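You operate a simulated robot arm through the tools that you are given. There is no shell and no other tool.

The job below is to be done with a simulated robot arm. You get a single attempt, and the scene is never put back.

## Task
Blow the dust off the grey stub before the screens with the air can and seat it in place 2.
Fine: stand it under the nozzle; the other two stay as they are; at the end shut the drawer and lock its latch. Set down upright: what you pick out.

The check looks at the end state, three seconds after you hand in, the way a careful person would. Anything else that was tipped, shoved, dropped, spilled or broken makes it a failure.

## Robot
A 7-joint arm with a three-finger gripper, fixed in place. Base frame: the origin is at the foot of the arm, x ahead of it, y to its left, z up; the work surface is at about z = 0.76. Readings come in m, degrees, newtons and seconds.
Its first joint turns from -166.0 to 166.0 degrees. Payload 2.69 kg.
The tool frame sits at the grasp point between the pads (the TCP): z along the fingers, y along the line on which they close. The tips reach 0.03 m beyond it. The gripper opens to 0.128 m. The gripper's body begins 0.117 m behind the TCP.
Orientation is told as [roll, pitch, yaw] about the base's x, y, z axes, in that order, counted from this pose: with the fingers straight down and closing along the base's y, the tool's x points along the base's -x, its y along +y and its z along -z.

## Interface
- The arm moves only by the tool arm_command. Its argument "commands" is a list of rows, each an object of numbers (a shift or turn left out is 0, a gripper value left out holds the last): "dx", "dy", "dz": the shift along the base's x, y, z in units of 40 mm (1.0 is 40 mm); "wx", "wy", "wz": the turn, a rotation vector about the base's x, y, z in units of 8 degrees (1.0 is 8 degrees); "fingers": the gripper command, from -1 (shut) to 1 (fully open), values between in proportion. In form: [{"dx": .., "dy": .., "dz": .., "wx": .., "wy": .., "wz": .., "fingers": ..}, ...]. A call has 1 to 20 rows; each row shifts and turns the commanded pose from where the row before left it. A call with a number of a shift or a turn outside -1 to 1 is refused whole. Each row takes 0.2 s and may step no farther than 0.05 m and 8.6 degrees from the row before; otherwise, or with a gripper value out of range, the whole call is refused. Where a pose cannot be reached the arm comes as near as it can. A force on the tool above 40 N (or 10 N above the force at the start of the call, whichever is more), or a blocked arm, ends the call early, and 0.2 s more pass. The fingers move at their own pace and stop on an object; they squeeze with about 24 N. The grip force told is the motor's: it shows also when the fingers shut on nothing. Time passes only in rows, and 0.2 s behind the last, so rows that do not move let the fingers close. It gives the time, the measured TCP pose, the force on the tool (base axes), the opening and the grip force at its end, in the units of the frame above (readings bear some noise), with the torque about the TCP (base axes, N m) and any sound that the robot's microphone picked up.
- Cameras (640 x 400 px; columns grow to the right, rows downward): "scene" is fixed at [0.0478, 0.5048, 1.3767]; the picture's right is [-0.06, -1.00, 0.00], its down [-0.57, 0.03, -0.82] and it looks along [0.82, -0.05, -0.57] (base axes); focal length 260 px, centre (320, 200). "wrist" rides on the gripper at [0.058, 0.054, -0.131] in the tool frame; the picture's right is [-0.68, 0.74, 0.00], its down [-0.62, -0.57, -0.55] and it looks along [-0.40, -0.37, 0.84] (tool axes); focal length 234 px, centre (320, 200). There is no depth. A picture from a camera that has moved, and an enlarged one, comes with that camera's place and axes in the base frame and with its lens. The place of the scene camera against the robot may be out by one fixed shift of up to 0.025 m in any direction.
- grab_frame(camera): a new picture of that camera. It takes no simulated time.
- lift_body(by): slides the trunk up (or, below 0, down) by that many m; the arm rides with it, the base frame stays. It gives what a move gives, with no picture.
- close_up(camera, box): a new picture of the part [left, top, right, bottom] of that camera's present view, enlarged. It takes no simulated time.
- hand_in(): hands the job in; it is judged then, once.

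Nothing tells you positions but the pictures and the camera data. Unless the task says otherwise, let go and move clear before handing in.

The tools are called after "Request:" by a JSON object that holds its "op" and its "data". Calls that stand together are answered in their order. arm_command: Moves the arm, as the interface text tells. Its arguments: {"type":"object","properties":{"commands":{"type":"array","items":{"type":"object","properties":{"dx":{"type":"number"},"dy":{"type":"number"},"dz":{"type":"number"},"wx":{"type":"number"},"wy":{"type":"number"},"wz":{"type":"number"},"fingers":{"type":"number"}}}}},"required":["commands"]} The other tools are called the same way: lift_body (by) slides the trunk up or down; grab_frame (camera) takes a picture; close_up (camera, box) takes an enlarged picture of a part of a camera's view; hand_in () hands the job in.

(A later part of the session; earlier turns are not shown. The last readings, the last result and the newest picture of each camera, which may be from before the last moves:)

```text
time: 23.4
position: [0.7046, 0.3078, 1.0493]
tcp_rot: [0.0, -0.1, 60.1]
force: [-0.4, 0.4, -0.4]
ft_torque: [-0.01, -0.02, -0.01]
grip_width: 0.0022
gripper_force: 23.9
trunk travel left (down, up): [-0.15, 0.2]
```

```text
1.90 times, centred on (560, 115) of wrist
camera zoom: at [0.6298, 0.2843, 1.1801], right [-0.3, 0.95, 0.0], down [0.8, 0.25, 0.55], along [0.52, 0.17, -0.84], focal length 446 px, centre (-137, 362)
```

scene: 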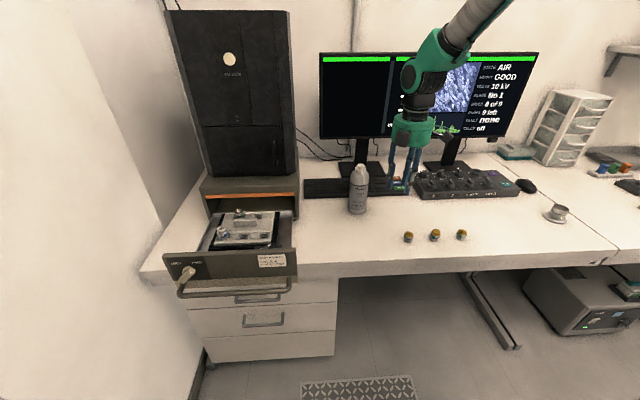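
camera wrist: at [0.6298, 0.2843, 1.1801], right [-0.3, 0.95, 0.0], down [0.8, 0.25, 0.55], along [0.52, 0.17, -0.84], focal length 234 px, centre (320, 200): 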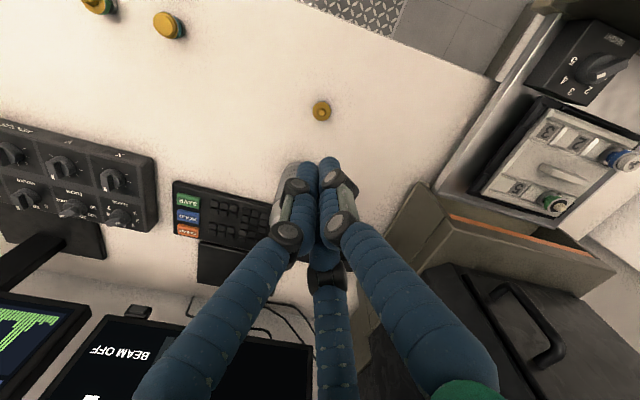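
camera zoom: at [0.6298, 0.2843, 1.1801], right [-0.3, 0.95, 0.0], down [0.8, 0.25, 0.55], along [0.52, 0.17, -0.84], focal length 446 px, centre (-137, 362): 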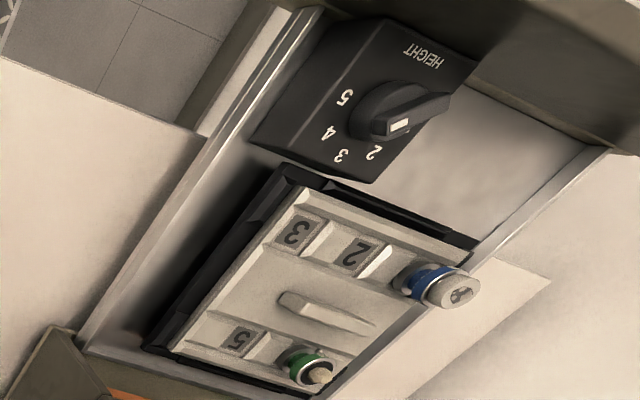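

The dust specks are gone and the stub still stands. The drawer also has a HEIGHT dial, and the screen says height GOOD, so I'll watch that. Now I'll re-grasp the stub.

Request:
{"op": "arm_command", "data": {"commands": [{"fingers": -0.06, "dx": 0.08, "dy": 0.07}, {"dx": 0.08, "dy": 0.08, "dz": -0.6}, {"dz": -0.8}, {"dz": -0.8}, {"dz": -0.8}, {"dz": -0.8}, {"dz": -0.8}, {}]}}

Request:
{"op": "close_up", "data": {"camera": "wrist", "box": [220, 75, 420, 225]}}

Request:
{"op": "close_up", "data": {"camera": "scene", "box": [400, 40, 560, 150]}}

```text
time: 25.2
position: [0.7113, 0.3153, 0.8658]
tcp_rot: [0.0, 0.0, 60.1]
force: [0.8, -0.1, 0.0]
ft_torque: [-0.02, 0.02, 0.0]
grip_width: 0.0603
gripper_force: 0.1
trunk travel left (down, up): [-0.15, 0.2]
```

```text
2.67 times, centred on (320, 150) of wrist
camera zoom: at [0.6364, 0.291, 0.9968], right [-0.3, 0.95, 0.0], down [0.8, 0.25, 0.55], along [0.52, 0.17, -0.84], focal length 624 px, centre (320, 333)
```

zoom: 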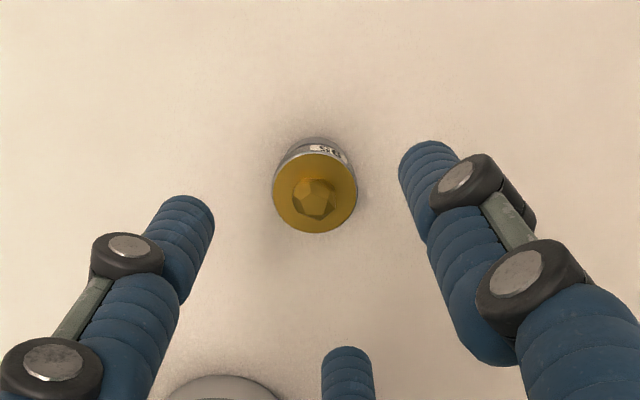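

```text
3.64 times, centred on (480, 95) of scene
camera zoom: at [0.0478, 0.5048, 1.3767], right [-0.06, -1.0, 0.0], down [-0.57, 0.03, -0.82], along [0.82, -0.05, -0.57], focal length 946 px, centre (-262, 582)
```

zoom: 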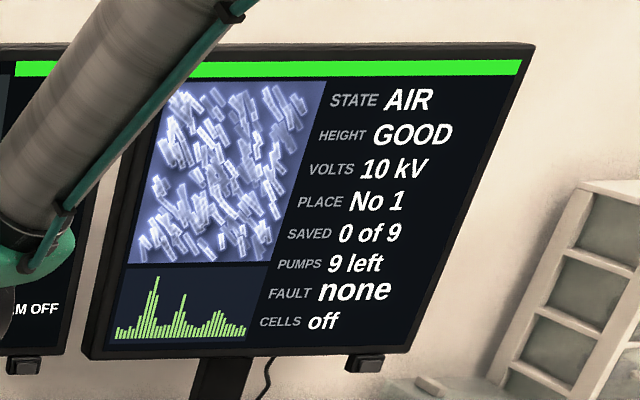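

The state is AIR, height GOOD and fault none. I'll lower to about z=0.800, a little higher on the stub than before for clearance at the holder, and grip.

Request:
{"op": "arm_command", "data": {"commands": [{"dx": -0.04, "dy": -0.04, "dz": -0.5}, {"dz": -0.5}, {"dz": -0.4}, {"dz": -0.24}, {}, {"fingers": -0.4}, {"fingers": -0.6}, {"fingers": -1}, {"fingers": -1}, {"fingers": -1}]}}

Request:
{"op": "close_up", "data": {"camera": "wrist", "box": [220, 75, 420, 225]}}

```text
time: 27.4
position: [0.7097, 0.3157, 0.7986]
tcp_rot: [0.1, 0.0, 60.1]
force: [0.1, -0.2, 0.3]
ft_torque: [-0.01, 0.0, 0.01]
grip_width: 0.0281
gripper_force: 24.1
trunk travel left (down, up): [-0.15, 0.2]
```

```text
2.67 times, centred on (320, 150) of wrist
camera zoom: at [0.6346, 0.2905, 0.9308], right [-0.3, 0.95, 0.0], down [0.8, 0.25, 0.55], along [0.52, 0.17, -0.84], focal length 624 px, centre (320, 333)
```

zoom: 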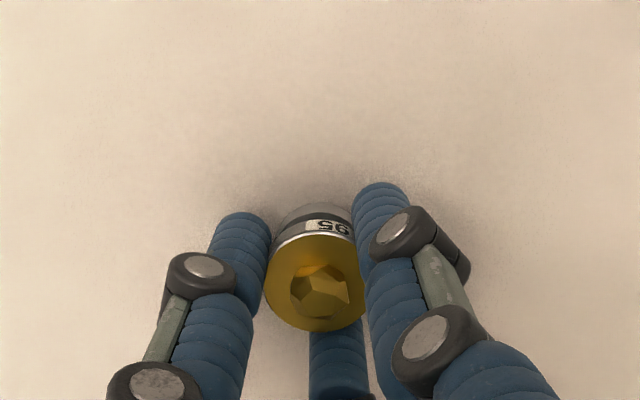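

The stub is gripped again. I'll lift it, carry it high toward the drawer, and look at the holder from nearby.

Request:
{"op": "arm_command", "data": {"commands": [{"dz": 0.6}, {"dz": 0.8}, {"dz": 0.8, "dx": -0.3}, {"dz": 0.8, "dx": -0.3, "dy": 0.4}, {"dz": 0.7, "dx": -0.3, "dy": 0.75}, {"dz": 0.6, "dx": -0.3, "dy": 0.75}, {"dz": 0.5, "dx": -0.3, "dy": 0.75}, {"dx": -0.3, "dy": 0.75}, {"dx": -0.27, "dy": 0.75}, {"dy": 0.75}, {"dy": 0.75}, {"dy": 0.75}, {"dy": 0.7}, {}]}}

Request:
{"op": "grab_frame", "data": {"camera": "wrist"}}

Request:
{"op": "grab_frame", "data": {"camera": "scene"}}

```text
time: 30.4
position: [0.6267, 0.5987, 0.9902]
tcp_rot: [0.0, 0.0, 60.1]
force: [-0.2, -0.2, 0.0]
ft_torque: [-0.04, 0.01, -0.02]
grip_width: 0.0281
gripper_force: 24.4
trunk travel left (down, up): [-0.15, 0.2]
```

```text
taken
camera wrist: at [0.5513, 0.5746, 1.1222], right [-0.3, 0.95, 0.0], down [0.8, 0.25, 0.55], along [0.52, 0.17, -0.84], focal length 234 px, centre (320, 200)
```

wrist: 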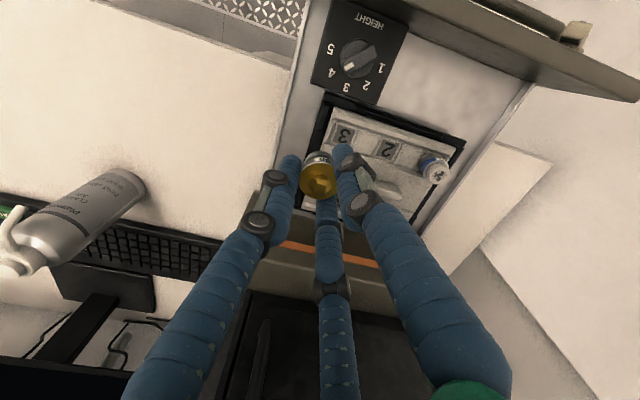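

```text
taken
```

scene: 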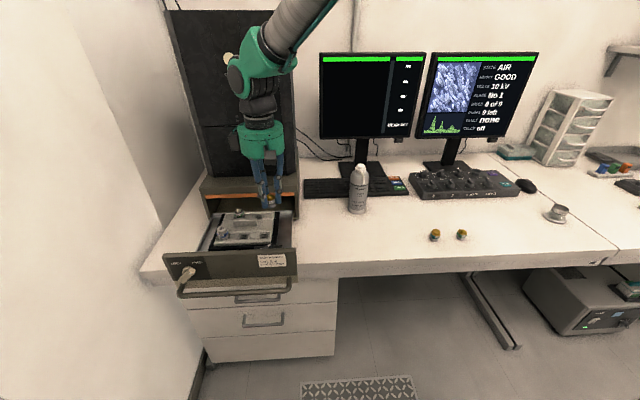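

Good view of the holder: the front row is 3, 2 and 1 (the blue stub). I'll zoom in to measure place 2.

Request:
{"op": "close_up", "data": {"camera": "wrist", "box": [320, 100, 480, 200]}}

Request:
{"op": "close_up", "data": {"camera": "scene", "box": [205, 200, 285, 255]}}

Request:
{"op": "close_up", "data": {"camera": "wrist", "box": [300, 0, 640, 200]}}

```text
4.00 times, centred on (400, 150) of wrist
camera zoom: at [0.5513, 0.5746, 1.1222], right [-0.3, 0.95, 0.0], down [0.8, 0.25, 0.55], along [0.52, 0.17, -0.84], focal length 937 px, centre (0, 400)
```

zoom: 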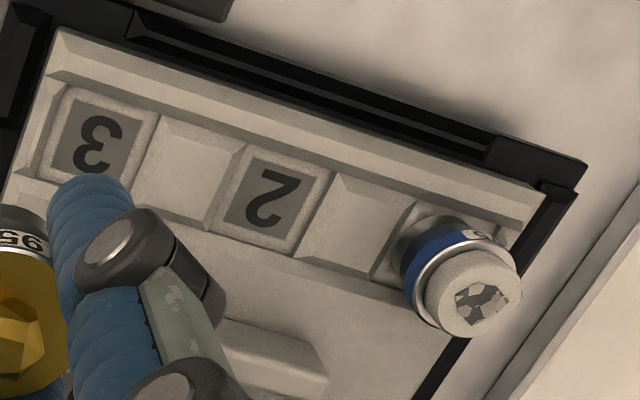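

```text
7.27 times, centred on (245, 228) of scene
camera zoom: at [0.0478, 0.5048, 1.3767], right [-0.06, -1.0, 0.0], down [-0.57, 0.03, -0.82], along [0.82, -0.05, -0.57], focal length 1893 px, centre (866, 0)
```

zoom: 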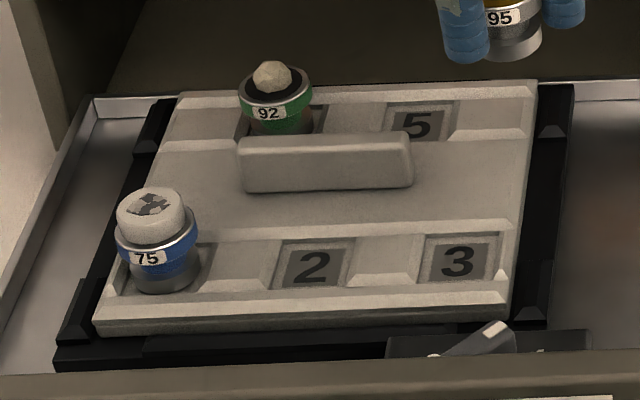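

```text
1.88 times, centred on (470, 100) of wrist
camera zoom: at [0.5513, 0.5746, 1.1222], right [-0.3, 0.95, 0.0], down [0.8, 0.25, 0.55], along [0.52, 0.17, -0.84], focal length 441 px, centre (38, 388)
```

zoom: 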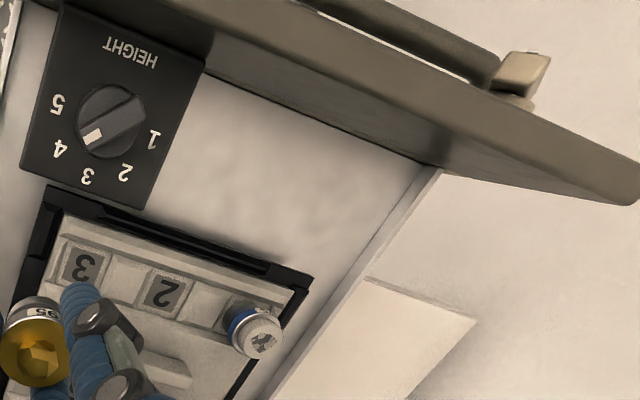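

Combining the wrist and scene views puts place 2 at about (0.628, 0.692) with its floor near z≈0.841. I'll hover above it with the stub and check alignment.

Request:
{"op": "arm_command", "data": {"commands": [{"dy": 0.6}, {"dy": 0.6}, {"dy": 0.6}, {"dy": 0.5}, {"dx": 0.03, "dz": -0.4}, {"dz": -0.5}, {}]}}

Request:
{"op": "close_up", "data": {"camera": "wrist", "box": [220, 75, 420, 225]}}

Request:
{"op": "close_up", "data": {"camera": "scene", "box": [205, 190, 285, 245]}}

Request:
{"op": "grab_frame", "data": {"camera": "scene"}}

```text
time: 32.0
position: [0.6294, 0.6914, 0.9576]
tcp_rot: [0.1, 0.0, 60.0]
force: [-0.1, -0.1, -1.1]
ft_torque: [0.01, -0.02, 0.01]
grip_width: 0.028
gripper_force: 24.2
trunk travel left (down, up): [-0.15, 0.2]
```

```text
2.67 times, centred on (320, 150) of wrist
camera zoom: at [0.5539, 0.6657, 1.0884], right [-0.3, 0.95, 0.0], down [0.8, 0.25, 0.55], along [0.52, 0.17, -0.84], focal length 624 px, centre (320, 333)
```

zoom: 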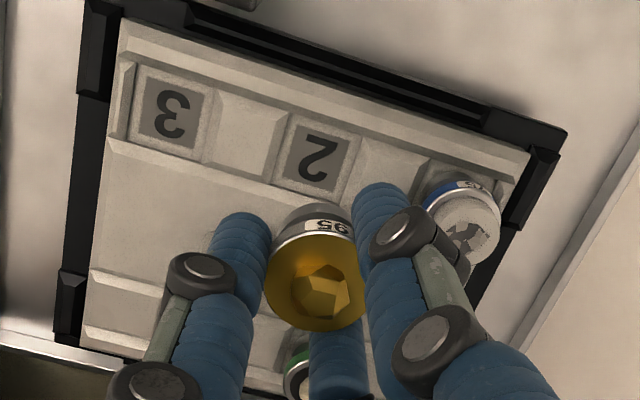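

```text
7.27 times, centred on (245, 218) of scene
camera zoom: at [0.0478, 0.5048, 1.3767], right [-0.06, -1.0, 0.0], down [-0.57, 0.03, -0.82], along [0.82, -0.05, -0.57], focal length 1893 px, centre (866, 73)
```

zoom: 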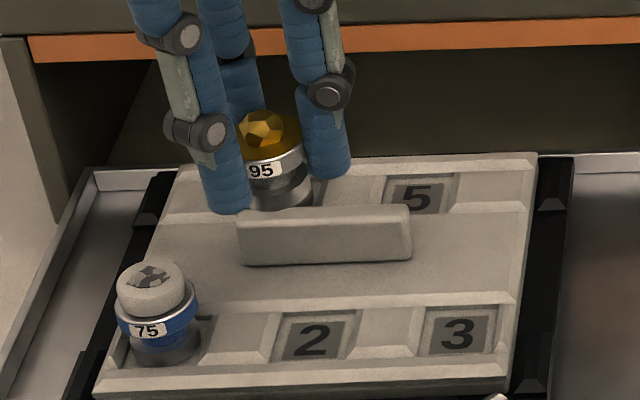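

```text
taken
```

scene: 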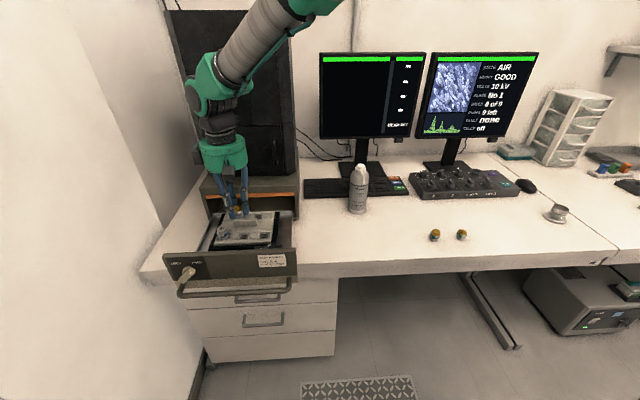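

The wrist view refines place 2 to (0.627, 0.6885, 0.843). I'll correct and descend partway, stopping about 15 mm above the floor.

Request:
{"op": "arm_command", "data": {"commands": [{"dx": -0.055, "dy": -0.07, "dz": -0.4}, {"dz": -0.5}, {"dz": -0.4}, {"dz": -0.2}, {}]}}

Request:
{"op": "close_up", "data": {"camera": "wrist", "box": [220, 75, 420, 225]}}

Request:
{"op": "close_up", "data": {"camera": "scene", "box": [205, 200, 285, 255]}}

```text
time: 33.2
position: [0.6276, 0.6867, 0.8953]
tcp_rot: [0.0, -0.1, 60.1]
force: [-0.6, 0.1, 0.0]
ft_torque: [-0.01, 0.05, -0.01]
grip_width: 0.0281
gripper_force: 24.4
trunk travel left (down, up): [-0.15, 0.2]
```

```text
2.67 times, centred on (320, 150) of wrist
camera zoom: at [0.5517, 0.6618, 1.0277], right [-0.3, 0.95, 0.0], down [0.8, 0.25, 0.55], along [0.52, 0.17, -0.84], focal length 624 px, centre (320, 333)
```

zoom: 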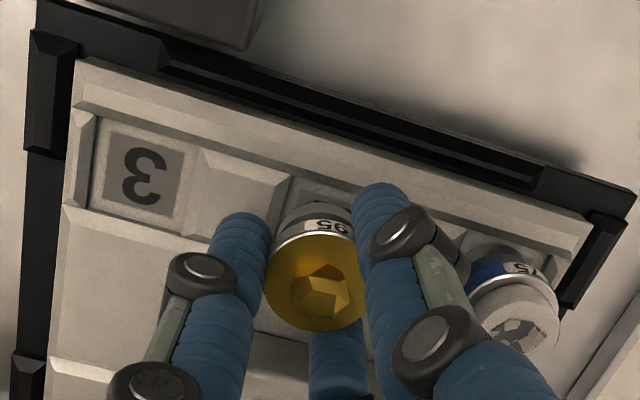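

```text
7.27 times, centred on (245, 228) of scene
camera zoom: at [0.0478, 0.5048, 1.3767], right [-0.06, -1.0, 0.0], down [-0.57, 0.03, -0.82], along [0.82, -0.05, -0.57], focal length 1893 px, centre (866, 0)
```

zoom: 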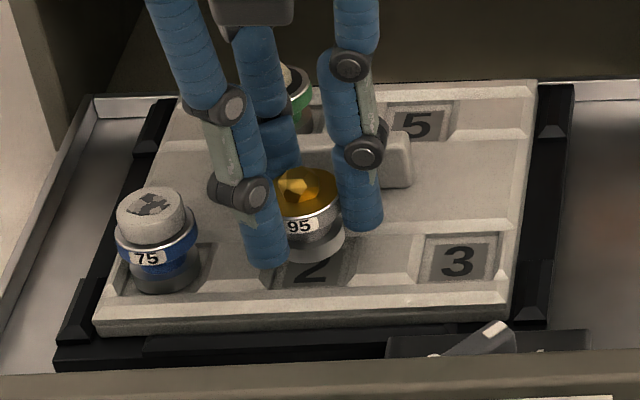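

Both views agree: the stub base is right above place 2. I'll lower the last centimetre in small steps.

Request:
{"op": "arm_command", "data": {"commands": [{"dz": -0.15}, {"dz": -0.12}, {}]}}

Request:
{"op": "close_up", "data": {"camera": "scene", "box": [205, 200, 285, 255]}}

```text
time: 34.0
position: [0.6269, 0.6875, 0.885]
tcp_rot: [0.0, 0.1, 60.1]
force: [0.0, 0.3, -0.7]
ft_torque: [-0.01, -0.02, 0.02]
grip_width: 0.028
gripper_force: 24.0
trunk travel left (down, up): [-0.15, 0.2]
```

```text
7.27 times, centred on (245, 228) of scene
camera zoom: at [0.0478, 0.5048, 1.3767], right [-0.06, -1.0, 0.0], down [-0.57, 0.03, -0.82], along [0.82, -0.05, -0.57], focal length 1893 px, centre (866, 0)
```

zoom: 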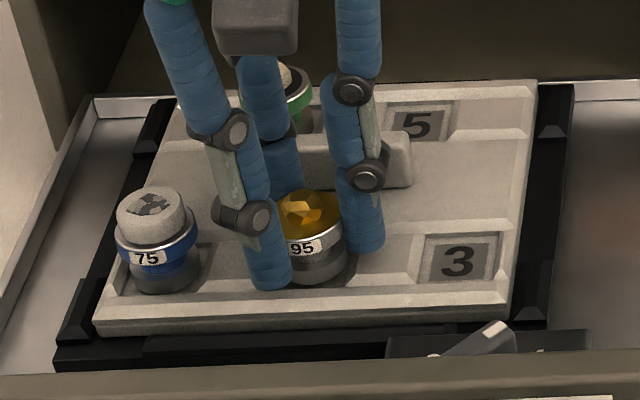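

Request:
{"op": "arm_command", "data": {"commands": [{"dz": -0.04}, {"dz": -0.03}, {}]}}

Request:
{"op": "arm_command", "data": {"commands": [{"dz": -0.03}, {}]}}

Request:
{"op": "close_up", "data": {"camera": "scene", "box": [215, 210, 275, 250]}}

Request:
{"op": "close_up", "data": {"camera": "wrist", "box": [220, 75, 420, 225]}}

```text
time: 34.8
position: [0.6264, 0.6876, 0.8824]
tcp_rot: [0.0, 0.0, 60.2]
force: [1.5, 0.0, 0.6]
ft_torque: [0.01, -0.08, 0.0]
grip_width: 0.0281
gripper_force: 24.2
trunk travel left (down, up): [-0.15, 0.2]
```

```text
time: 35.4
position: [0.6273, 0.6866, 0.8818]
tcp_rot: [0.0, 0.0, 60.0]
force: [0.9, -0.6, 1.8]
ft_torque: [-0.03, -0.02, 0.02]
grip_width: 0.0282
gripper_force: 23.6
trunk travel left (down, up): [-0.15, 0.2]
```

```text
10.00 times, centred on (245, 230) of scene
camera zoom: at [0.0478, 0.5048, 1.3767], right [-0.06, -1.0, 0.0], down [-0.57, 0.03, -0.82], along [0.82, -0.05, -0.57], focal length 2602 px, centre (1070, -100)
```

zoom: 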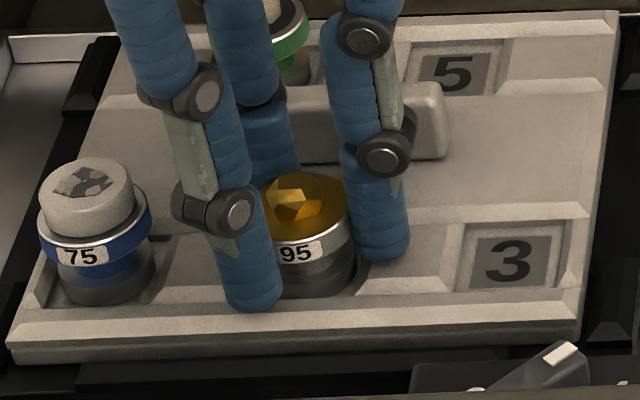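

```text
2.67 times, centred on (320, 150) of wrist
camera zoom: at [0.5508, 0.663, 1.0127], right [-0.3, 0.95, 0.0], down [0.8, 0.25, 0.55], along [0.52, 0.17, -0.84], focal length 624 px, centre (320, 333)
```

zoom: 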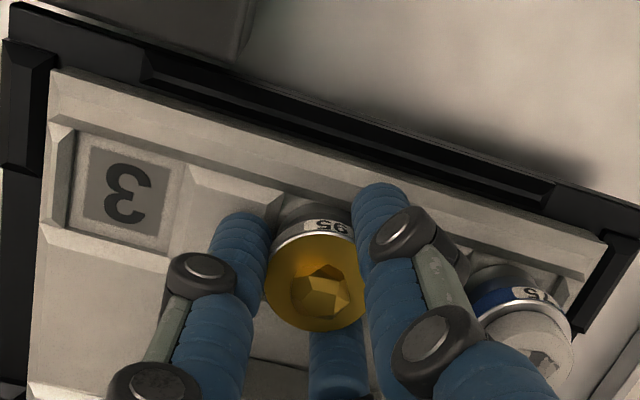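

A slight upward force suggests contact beginning. One more millimetre to confirm.

Request:
{"op": "arm_command", "data": {"commands": [{"dz": -0.03}, {}]}}

Request:
{"op": "arm_command", "data": {"commands": [{"dz": -0.03}, {}]}}

```text
time: 36.0
position: [0.627, 0.6869, 0.8818]
tcp_rot: [0.1, -0.1, 60.1]
force: [2.0, 0.8, 8.1]
ft_torque: [0.0, -0.03, -0.03]
grip_width: 0.0281
gripper_force: 24.2
trunk travel left (down, up): [-0.15, 0.2]
```

```text
time: 36.6
position: [0.6261, 0.6875, 0.8814]
tcp_rot: [0.0, -0.1, 60.0]
force: [-1.7, 0.8, 17.2]
ft_torque: [0.06, 0.03, -0.01]
grip_width: 0.0282
gripper_force: 24.4
trunk travel left (down, up): [-0.15, 0.2]
```

Solid contact at z=0.8815, which matches the floor height, so the stub is seated. I'll relax the press, open just enough, and rise straight up.

Request:
{"op": "arm_command", "data": {"commands": [{"dz": 0.06}, {"fingers": -0.45}, {"fingers": -0.4}, {"fingers": -0.32}, {}, {}, {"dz": 0.3}, {"dz": 0.5}, {"dz": 0.7}, {"dz": 0.8}, {"dz": 0.8}]}}

Request:
{"op": "close_up", "data": {"camera": "scene", "box": [205, 200, 285, 255]}}

Request:
{"op": "grab_frame", "data": {"camera": "wrist"}}

Request:
{"op": "close_up", "data": {"camera": "scene", "box": [400, 40, 560, 150]}}

```text
time: 39.0
position: [0.6273, 0.6838, 1.003]
tcp_rot: [-0.1, 0.2, 60.1]
force: [0.4, -0.3, -0.8]
ft_torque: [0.01, 0.04, -0.01]
grip_width: 0.0437
gripper_force: 0.1
trunk travel left (down, up): [-0.15, 0.2]
```

```text
7.27 times, centred on (245, 228) of scene
camera zoom: at [0.0478, 0.5048, 1.3767], right [-0.06, -1.0, 0.0], down [-0.57, 0.03, -0.82], along [0.82, -0.05, -0.57], focal length 1893 px, centre (866, 0)
```

zoom: 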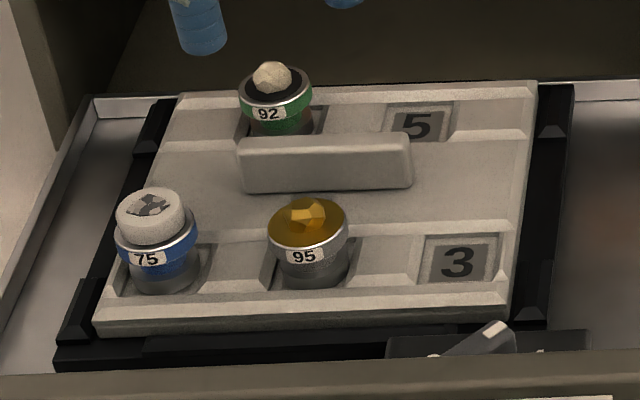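

```text
taken
camera wrist: at [0.5518, 0.6604, 1.1348], right [-0.3, 0.95, 0.0], down [0.8, 0.25, 0.55], along [0.52, 0.16, -0.84], focal length 234 px, centre (320, 200)
```

wrist: 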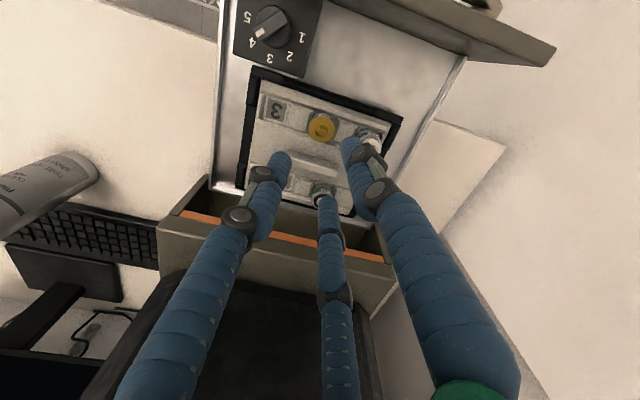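

```text
3.64 times, centred on (480, 95) of scene
camera zoom: at [0.0478, 0.5048, 1.3767], right [-0.06, -1.0, 0.0], down [-0.57, 0.03, -0.82], along [0.82, -0.05, -0.57], focal length 946 px, centre (-262, 582)
```

zoom: 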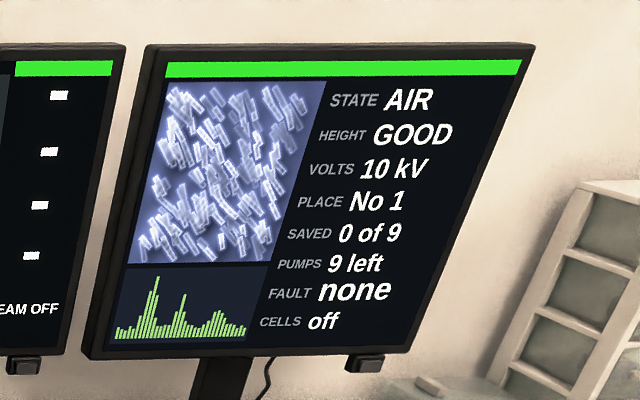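

The grey stub is seated upright in place 2 and the screen still says height GOOD. Next I'll look at the drawer's front panel, handle and latch from the robot's side.

Request:
{"op": "arm_command", "data": {"commands": [{"dx": -0.8, "dy": -0.345, "wz": -0.75, "dz": 0.2, "fingers": -1}, {"dx": -0.8, "dy": -0.345, "wz": -0.75}, {"dx": -0.8, "dy": -0.345, "wz": -0.75}, {"dx": -0.8, "dy": -0.345, "wz": -0.75}, {"dx": -0.8, "dy": -0.345, "wz": -0.75}, {"dx": -0.8, "dy": -0.345, "wz": -0.75}, {"dx": -0.8, "dy": -0.345, "wz": -0.75}, {"dx": -0.8, "dy": -0.345, "wz": -0.75}, {"dx": -0.8, "dy": -0.345, "wz": -0.75, "dz": -0.7}, {"dx": -0.8, "dy": -0.345, "wz": -0.75, "dz": -0.9}, {}]}}

Request:
{"op": "grab_frame", "data": {"camera": "wrist"}}

Request:
{"op": "grab_frame", "data": {"camera": "scene"}}

Request:
{"op": "close_up", "data": {"camera": "scene", "box": [150, 230, 310, 310]}}

```text
refused: row 10 steps farther than a row can; nothing moved
```

```text
taken
camera wrist: at [0.5518, 0.6604, 1.1348], right [-0.3, 0.95, 0.0], down [0.8, 0.25, 0.55], along [0.52, 0.16, -0.84], focal length 234 px, centre (320, 200)
```

wrist: 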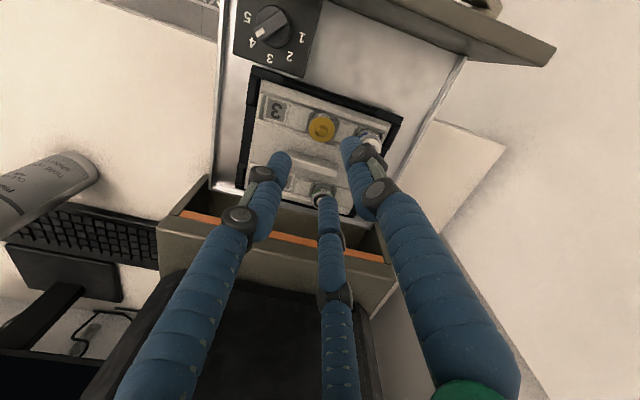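

```text
taken
```

scene: 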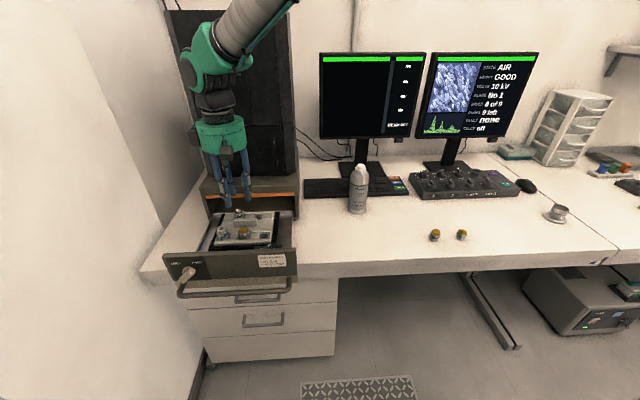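

```text
4.00 times, centred on (230, 270) of scene
camera zoom: at [0.0478, 0.5048, 1.3767], right [-0.06, -1.0, 0.0], down [-0.57, 0.03, -0.82], along [0.82, -0.05, -0.57], focal length 1041 px, centre (680, -80)
```

zoom: 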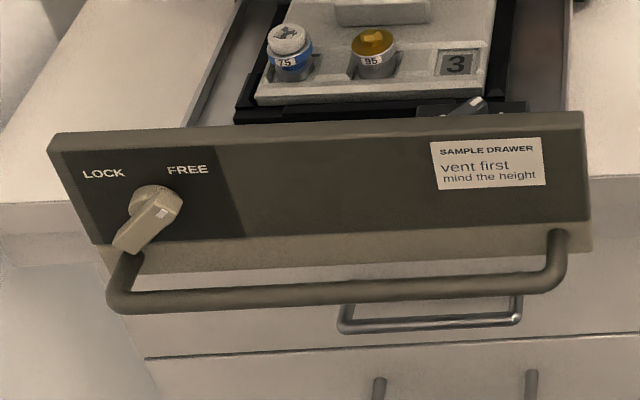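

A step was too long, so nothing moved. I'll send the same move with smaller steps.

Request:
{"op": "arm_command", "data": {"commands": [{"dx": -0.75, "dy": -0.33, "wz": -0.7, "dz": 0.2, "fingers": -1}, {"dx": -0.75, "dy": -0.33, "wz": -0.7}, {"dx": -0.75, "dy": -0.33, "wz": -0.7}, {"dx": -0.75, "dy": -0.33, "wz": -0.7}, {"dx": -0.75, "dy": -0.33, "wz": -0.7}, {"dx": -0.75, "dy": -0.33, "wz": -0.7}, {"dx": -0.75, "dy": -0.33, "wz": -0.7}, {"dx": -0.75, "dy": -0.33, "wz": -0.7}, {"dx": -0.75, "dy": -0.33, "wz": -0.7}, {"dx": -0.75, "dy": -0.33, "wz": -0.7}, {"dx": -0.5, "dy": -0.15, "wz": -0.5, "dz": -0.6}, {"dz": -0.9}, {}]}}

Request:
{"op": "grab_frame", "data": {"camera": "wrist"}}

Request:
{"op": "grab_frame", "data": {"camera": "scene"}}

```text
time: 41.8
position: [0.3046, 0.5505, 0.9514]
tcp_rot: [-0.1, 0.0, 0.1]
force: [0.8, -0.1, 0.2]
ft_torque: [-0.08, 0.02, 0.03]
grip_width: 0.0021
gripper_force: 23.8
trunk travel left (down, up): [-0.15, 0.2]
```

```text
taken
camera wrist: at [0.2464, 0.6032, 1.0832], right [0.68, 0.74, 0.0], down [0.62, -0.56, 0.55], along [0.4, -0.37, -0.84], focal length 234 px, centre (320, 200)
```

wrist: 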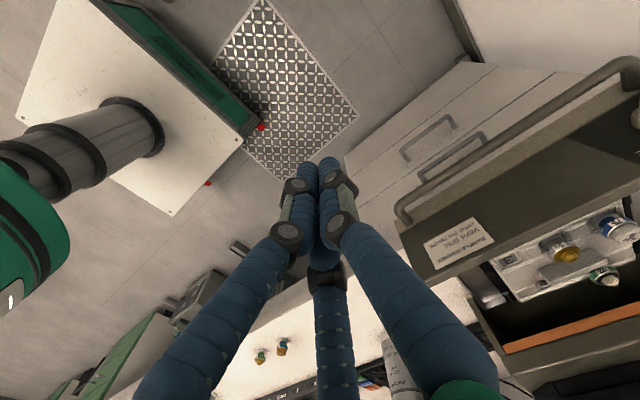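

```text
taken
```

scene: 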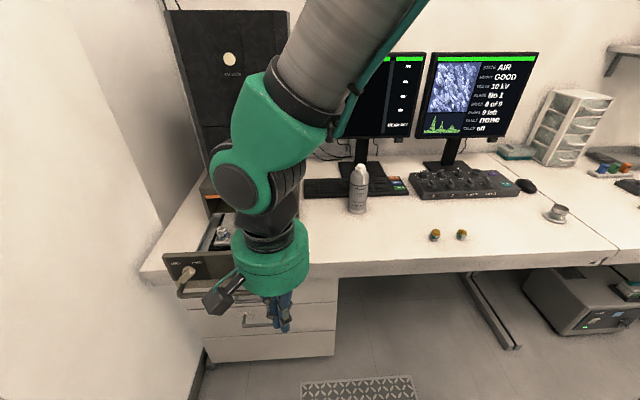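

I see the panel's near end, label and handle; the latch is out of view to the right. I'll shift +y to bring it in.

Request:
{"op": "arm_command", "data": {"commands": [{"dy": 0.8}, {"dy": 0.8}, {"dy": 0.8}, {"dy": 0.8}, {}]}}

Request:
{"op": "grab_frame", "data": {"camera": "wrist"}}

Request:
{"op": "close_up", "data": {"camera": "wrist", "box": [380, 50, 640, 250]}}

```text
time: 43.0
position: [0.3072, 0.6777, 0.9548]
tcp_rot: [0.1, 0.0, 0.1]
force: [0.7, 0.7, -0.8]
ft_torque: [-0.01, 0.01, 0.02]
grip_width: 0.0021
gripper_force: 24.1
trunk travel left (down, up): [-0.15, 0.2]
```

```text
taken
camera wrist: at [0.2481, 0.7314, 1.0865], right [0.67, 0.74, 0.0], down [0.62, -0.56, 0.55], along [0.4, -0.37, -0.84], focal length 234 px, centre (320, 200)
```

wrist: 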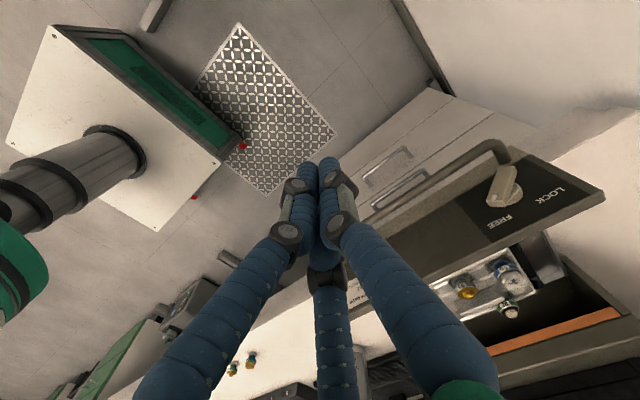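

```text
2.00 times, centred on (510, 150) of wrist
camera zoom: at [0.2481, 0.7314, 1.0865], right [0.67, 0.74, 0.0], down [0.62, -0.56, 0.55], along [0.4, -0.37, -0.84], focal length 468 px, centre (-60, 300)
```

zoom: 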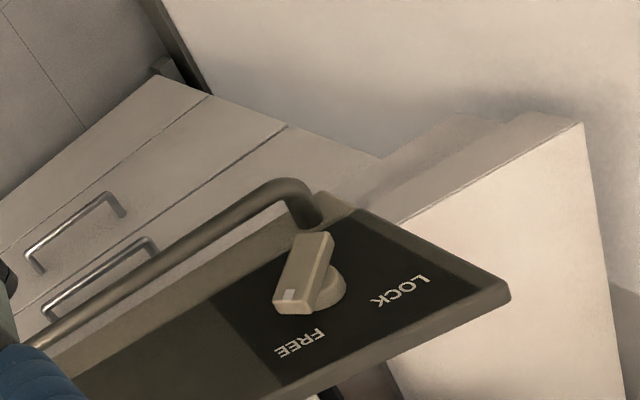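

The latch hub is at about (0.468, 0.79, 0.887) with its pointer toward FREE (up and to the right). The panel's face is near x≈0.47, spanning y 0.53–0.83 with its top at z≈0.93. I'll push at the -y end, which stays within reach, starting in front of the panel.

Request:
{"op": "arm_command", "data": {"commands": [{"dx": 0.45, "dy": -0.65}, {"dx": 0.45, "dy": -0.65}, {"dx": 0.45, "dy": -0.65}, {"dx": 0.45, "dy": -0.62}, {"dx": 0.45, "dz": -0.6}, {"dz": -0.65}, {}]}}

Request:
{"op": "grab_frame", "data": {"camera": "wrist"}}

Request:
{"op": "grab_frame", "data": {"camera": "scene"}}

Request:
{"op": "close_up", "data": {"camera": "scene", "box": [150, 190, 350, 310]}}

```text
time: 44.6
position: [0.3969, 0.5762, 0.9036]
tcp_rot: [0.0, 0.1, 0.1]
force: [1.0, 0.4, -0.7]
ft_torque: [-0.05, 0.04, 0.0]
grip_width: 0.0022
gripper_force: 23.8
trunk travel left (down, up): [-0.15, 0.2]
```

```text
taken
camera wrist: at [0.3389, 0.6294, 1.0349], right [0.67, 0.74, 0.0], down [0.62, -0.56, 0.55], along [0.4, -0.37, -0.84], focal length 234 px, centre (320, 200)
```

wrist: 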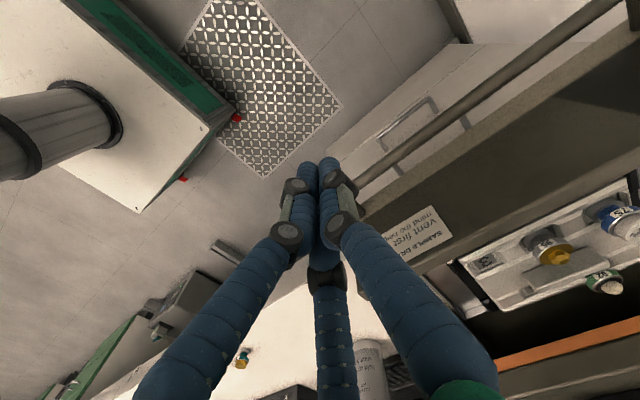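

```text
taken
```

scene: 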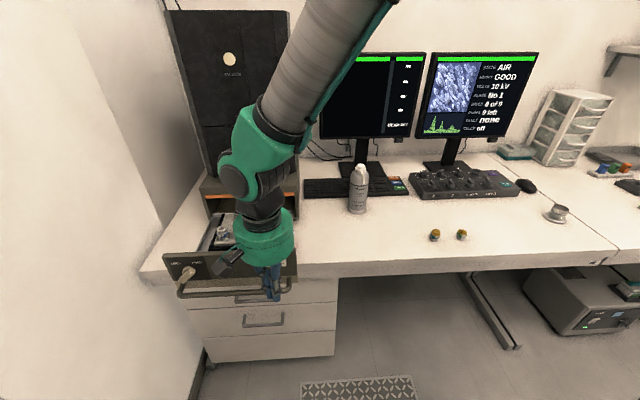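

```text
3.20 times, centred on (250, 250) of scene
camera zoom: at [0.0478, 0.5048, 1.3767], right [-0.06, -1.0, 0.0], down [-0.57, 0.03, -0.82], along [0.82, -0.05, -0.57], focal length 833 px, centre (544, 40)
```

zoom: 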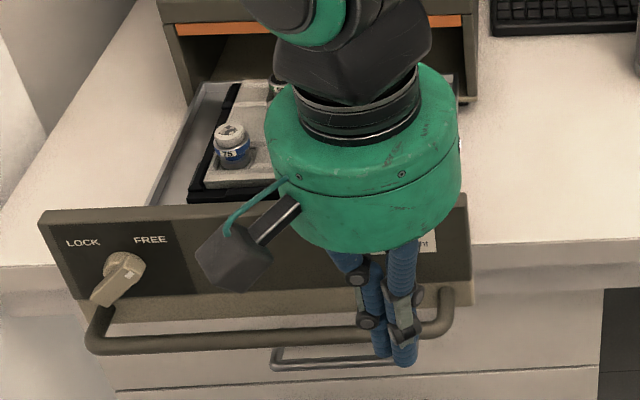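

The fingers are in front of the panel's right part, above the handle. I'll push slowly in +x and check the drawer follows.

Request:
{"op": "arm_command", "data": {"commands": [{"dx": 0.3}, {"dx": 0.3}, {"dx": 0.2}, {"dx": 0.2}, {"dx": 0.2}, {"dx": 0.2}, {"dx": 0.2}, {"dx": 0.2}, {"dx": 0.2}, {"dx": 0.2}]}}

Request:
{"op": "grab_frame", "data": {"camera": "wrist"}}

Request:
{"op": "close_up", "data": {"camera": "scene", "box": [150, 190, 350, 310]}}

```text
time: 46.8
position: [0.4844, 0.574, 0.9025]
tcp_rot: [0.1, 0.0, 0.2]
force: [0.4, 0.5, 0.0]
ft_torque: [0.01, -0.06, 0.0]
grip_width: 0.0022
gripper_force: 24.2
trunk travel left (down, up): [-0.15, 0.2]
```

```text
taken
camera wrist: at [0.4264, 0.6277, 1.0347], right [0.67, 0.74, 0.0], down [0.62, -0.56, 0.55], along [0.41, -0.37, -0.84], focal length 234 px, centre (320, 200)
```

wrist: 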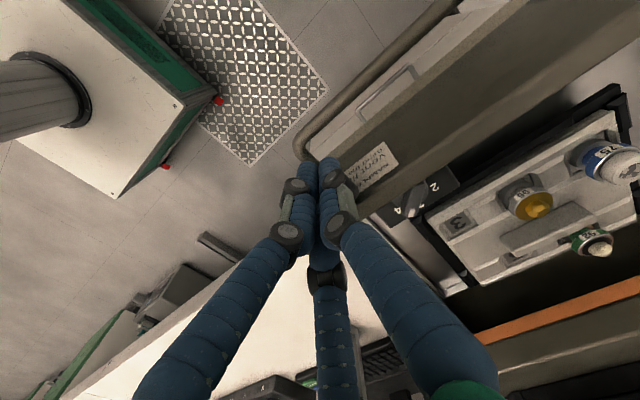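

```text
3.20 times, centred on (250, 250) of scene
camera zoom: at [0.0478, 0.5048, 1.3767], right [-0.06, -1.0, 0.0], down [-0.57, 0.03, -0.82], along [0.82, -0.05, -0.57], focal length 833 px, centre (544, 40)
```

zoom: 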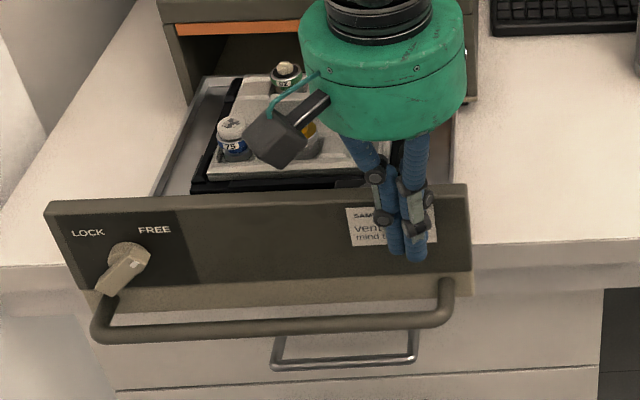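

The drawer follows with almost no force. Continuing the push smoothly.

Request:
{"op": "arm_command", "data": {"commands": [{"dx": 0.15}, {"dx": 0.2}, {"dx": 0.25}, {"dx": 0.25}, {"dx": 0.25}, {"dx": 0.25}, {"dx": 0.25}, {"dx": 0.25}, {"dx": 0.25}, {"dx": 0.25}, {"dx": 0.25}, {"dx": 0.25}, {"dx": 0.25}, {"dx": 0.25}, {"dx": 0.25}, {"dx": 0.25}, {"dx": 0.25}, {"dx": 0.2}, {"dx": 0.15}, {"dx": 0.1}]}}

Request:
{"op": "grab_frame", "data": {"camera": "wrist"}}

Request:
{"op": "close_up", "data": {"camera": "scene", "box": [150, 150, 350, 290]}}

```text
time: 51.0
position: [0.6667, 0.5745, 0.9032]
tcp_rot: [0.0, 0.0, 0.1]
force: [-0.2, 0.9, -0.2]
ft_torque: [-0.02, -0.04, -0.01]
grip_width: 0.0024
gripper_force: 24.2
trunk travel left (down, up): [-0.15, 0.2]
```

```text
taken
camera wrist: at [0.6081, 0.6282, 1.0339], right [0.67, 0.74, 0.0], down [0.62, -0.56, 0.55], along [0.4, -0.37, -0.84], focal length 234 px, centre (320, 200)
```

wrist: 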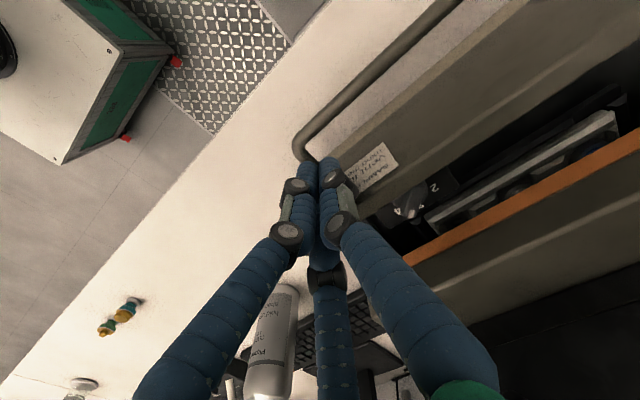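

```text
2.86 times, centred on (250, 220) of scene
camera zoom: at [0.0478, 0.5048, 1.3767], right [-0.06, -1.0, 0.0], down [-0.57, 0.03, -0.82], along [0.82, -0.05, -0.57], focal length 744 px, centre (520, 143)
```

zoom: 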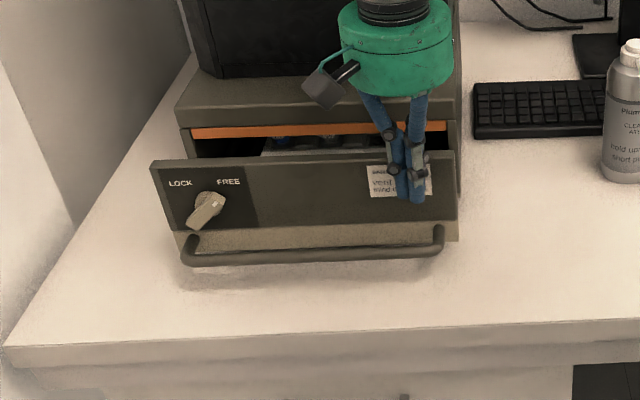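

The stage is going under the housing cleanly, with several centimetres left. Continuing until contact.

Request:
{"op": "arm_command", "data": {"commands": [{"dx": 0.15}, {"dx": 0.2}, {"dx": 0.2}, {"dx": 0.2}, {"dx": 0.2}, {"dx": 0.2}, {"dx": 0.2}, {"dx": 0.2}, {"dx": 0.15}]}}

Request:
{"op": "grab_frame", "data": {"camera": "wrist"}}

Request:
{"op": "close_up", "data": {"camera": "scene", "box": [150, 150, 350, 290]}}

```text
time: 52.9
position: [0.7242, 0.5739, 0.9023]
tcp_rot: [-0.2, 0.4, 0.3]
force: [-27.2, -7.8, 11.7]
ft_torque: [1.27, -4.15, 0.02]
grip_width: 0.0022
gripper_force: 23.9
trunk travel left (down, up): [-0.15, 0.2]
stopped in row 9: the force on the tool passed its limit at 51 N (the readings are from after the stop); the commanded pose is now the measured one
```

```text
taken
camera wrist: at [0.6664, 0.6277, 1.0343], right [0.67, 0.74, -0.01], down [0.62, -0.56, 0.55], along [0.4, -0.37, -0.84], focal length 234 px, centre (320, 200)
```

wrist: 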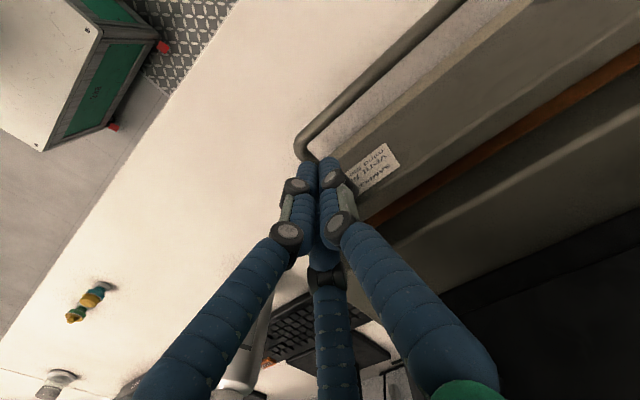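

```text
2.86 times, centred on (250, 220) of scene
camera zoom: at [0.0478, 0.5048, 1.3767], right [-0.06, -1.0, 0.0], down [-0.57, 0.03, -0.82], along [0.82, -0.05, -0.57], focal length 744 px, centre (520, 143)
```

zoom: 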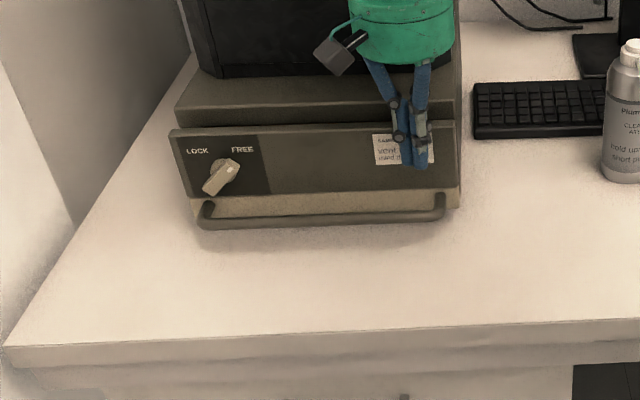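

It stopped at 51 N, and the torque suggests the palm touched the housing rather than the drawer bottoming out. I'll back off slightly and look.

Request:
{"op": "arm_command", "data": {"commands": [{"dx": -0.3}, {"dx": -0.4}, {}]}}

Request:
{"op": "close_up", "data": {"camera": "scene", "box": [190, 170, 310, 240]}}

Request:
{"op": "grab_frame", "data": {"camera": "wrist"}}

Request:
{"op": "close_up", "data": {"camera": "wrist", "box": [340, 40, 640, 240]}}

```text
time: 53.7
position: [0.6975, 0.574, 0.901]
tcp_rot: [-0.2, 0.3, 0.2]
force: [-0.2, 0.1, -0.1]
ft_torque: [-0.01, 0.0, 0.0]
grip_width: 0.0021
gripper_force: 24.4
trunk travel left (down, up): [-0.15, 0.2]
```

```text
5.33 times, centred on (250, 205) of scene
camera zoom: at [0.0478, 0.5048, 1.3767], right [-0.06, -1.0, 0.0], down [-0.57, 0.03, -0.82], along [0.82, -0.05, -0.57], focal length 1388 px, centre (693, 173)
```

zoom: 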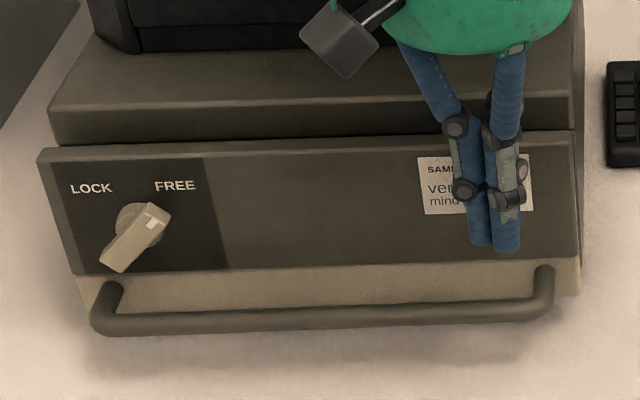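

```text
taken
camera wrist: at [0.6408, 0.6276, 1.0328], right [0.67, 0.74, -0.01], down [0.62, -0.56, 0.55], along [0.4, -0.37, -0.84], focal length 234 px, centre (320, 200)
```

wrist: 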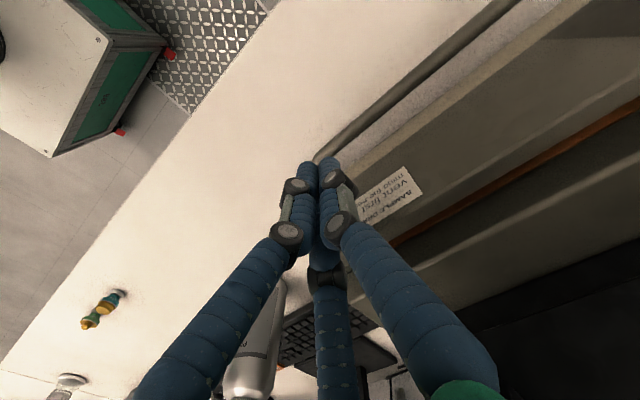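

```text
2.00 times, centred on (490, 140) of wrist
camera zoom: at [0.6408, 0.6276, 1.0328], right [0.67, 0.74, -0.01], down [0.62, -0.56, 0.55], along [0.4, -0.37, -0.84], focal length 468 px, centre (-20, 320)
```

zoom: 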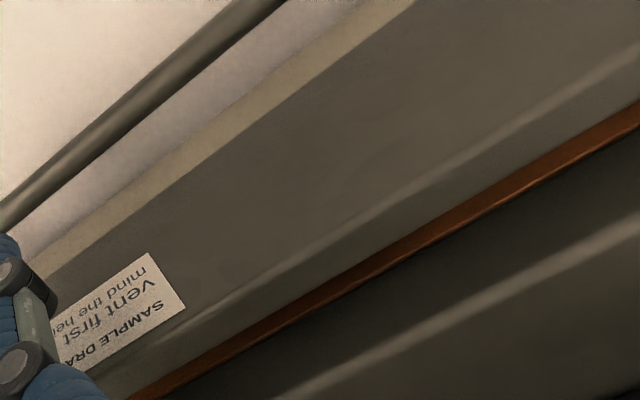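

The panel looks almost closed, but the palm met the column before I could be sure. I'll back off, tilt the tool so the fingertips lead, and push again lower down.

Request:
{"op": "arm_command", "data": {"commands": [{"dx": -0.8}, {"dx": -0.8}, {"dx": -0.5, "wy": -0.9}, {"wy": -1}, {"wy": -1}, {"wy": -1}, {"wy": -1}, {"wy": -1}, {}]}}

Request:
{"op": "grab_frame", "data": {"camera": "wrist"}}

Request:
{"op": "grab_frame", "data": {"camera": "scene"}}

Request:
{"op": "close_up", "data": {"camera": "scene", "box": [150, 160, 350, 290]}}

```text
time: 55.7
position: [0.6146, 0.5759, 0.9025]
tcp_rot: [-0.5, -47.0, 0.4]
force: [0.8, 0.8, -0.3]
ft_torque: [0.03, -0.02, 0.0]
grip_width: 0.0021
gripper_force: 24.1
trunk travel left (down, up): [-0.15, 0.2]
```

```text
taken
camera wrist: at [0.4793, 0.6285, 0.9481], right [0.46, 0.74, 0.49], down [0.02, -0.56, 0.83], along [0.89, -0.37, -0.27], focal length 234 px, centre (320, 200)
```

wrist: 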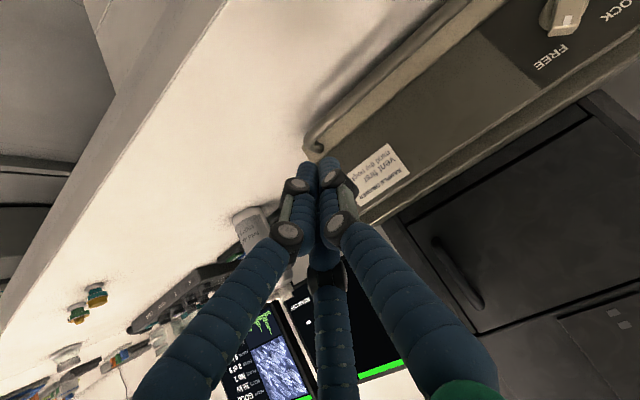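

```text
taken
```

scene: 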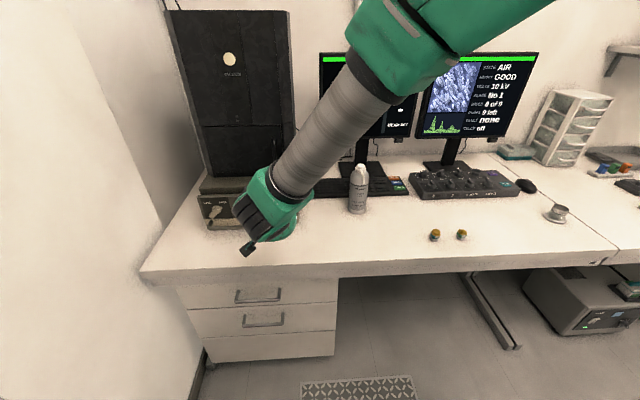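

```text
3.08 times, centred on (250, 225) of scene
camera zoom: at [0.0478, 0.5048, 1.3767], right [-0.06, -1.0, 0.0], down [-0.57, 0.03, -0.82], along [0.82, -0.05, -0.57], focal length 801 px, centre (535, 123)
```

zoom: 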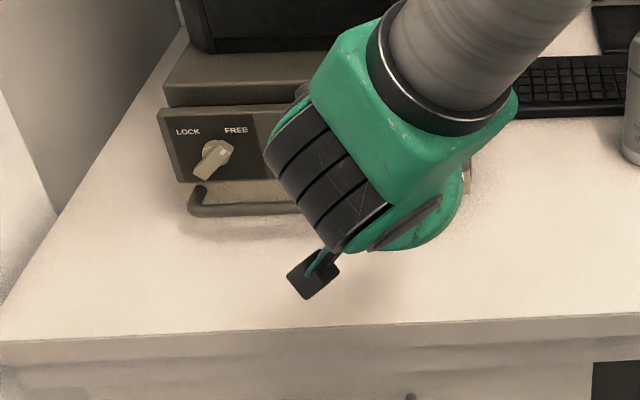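

The tool is tilted 47° with the tips leading. I'll move to the panel and push until it stops.

Request:
{"op": "arm_command", "data": {"commands": [{"dx": 0.4}, {"dx": 0.4}, {"dx": 0.4}, {"dx": 0.4}, {"dx": 0.2}, {"dx": 0.15}, {"dx": 0.15}, {"dx": 0.15}, {"dx": 0.15}, {"dx": 0.15}, {"dx": 0.15}]}}

Request:
{"op": "grab_frame", "data": {"camera": "wrist"}}

Request:
{"op": "close_up", "data": {"camera": "scene", "box": [190, 170, 310, 240]}}

```text
time: 58.1
position: [0.7222, 0.5752, 0.9017]
tcp_rot: [-0.6, -46.9, 0.3]
force: [0.4, -0.3, -0.6]
ft_torque: [0.01, -0.02, -0.03]
grip_width: 0.002
gripper_force: 23.9
trunk travel left (down, up): [-0.15, 0.2]
```

```text
taken
camera wrist: at [0.587, 0.628, 0.9484], right [0.46, 0.74, 0.49], down [0.02, -0.56, 0.83], along [0.89, -0.37, -0.27], focal length 234 px, centre (320, 200)
```

wrist: 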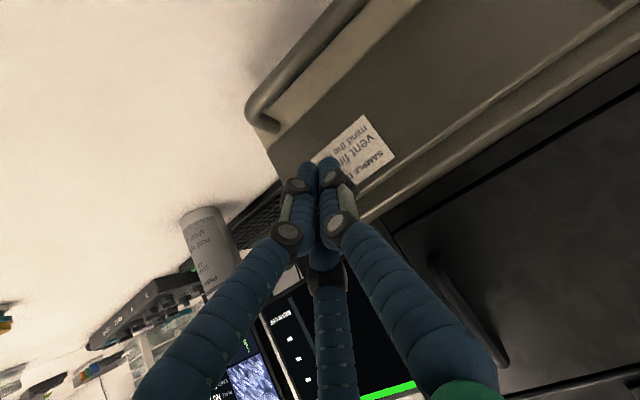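

```text
5.33 times, centred on (250, 205) of scene
camera zoom: at [0.0478, 0.5048, 1.3767], right [-0.06, -1.0, 0.0], down [-0.57, 0.03, -0.82], along [0.82, -0.05, -0.57], focal length 1388 px, centre (693, 173)
```

zoom: 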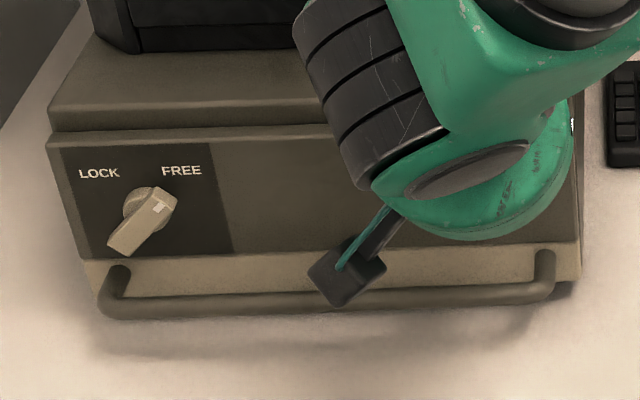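

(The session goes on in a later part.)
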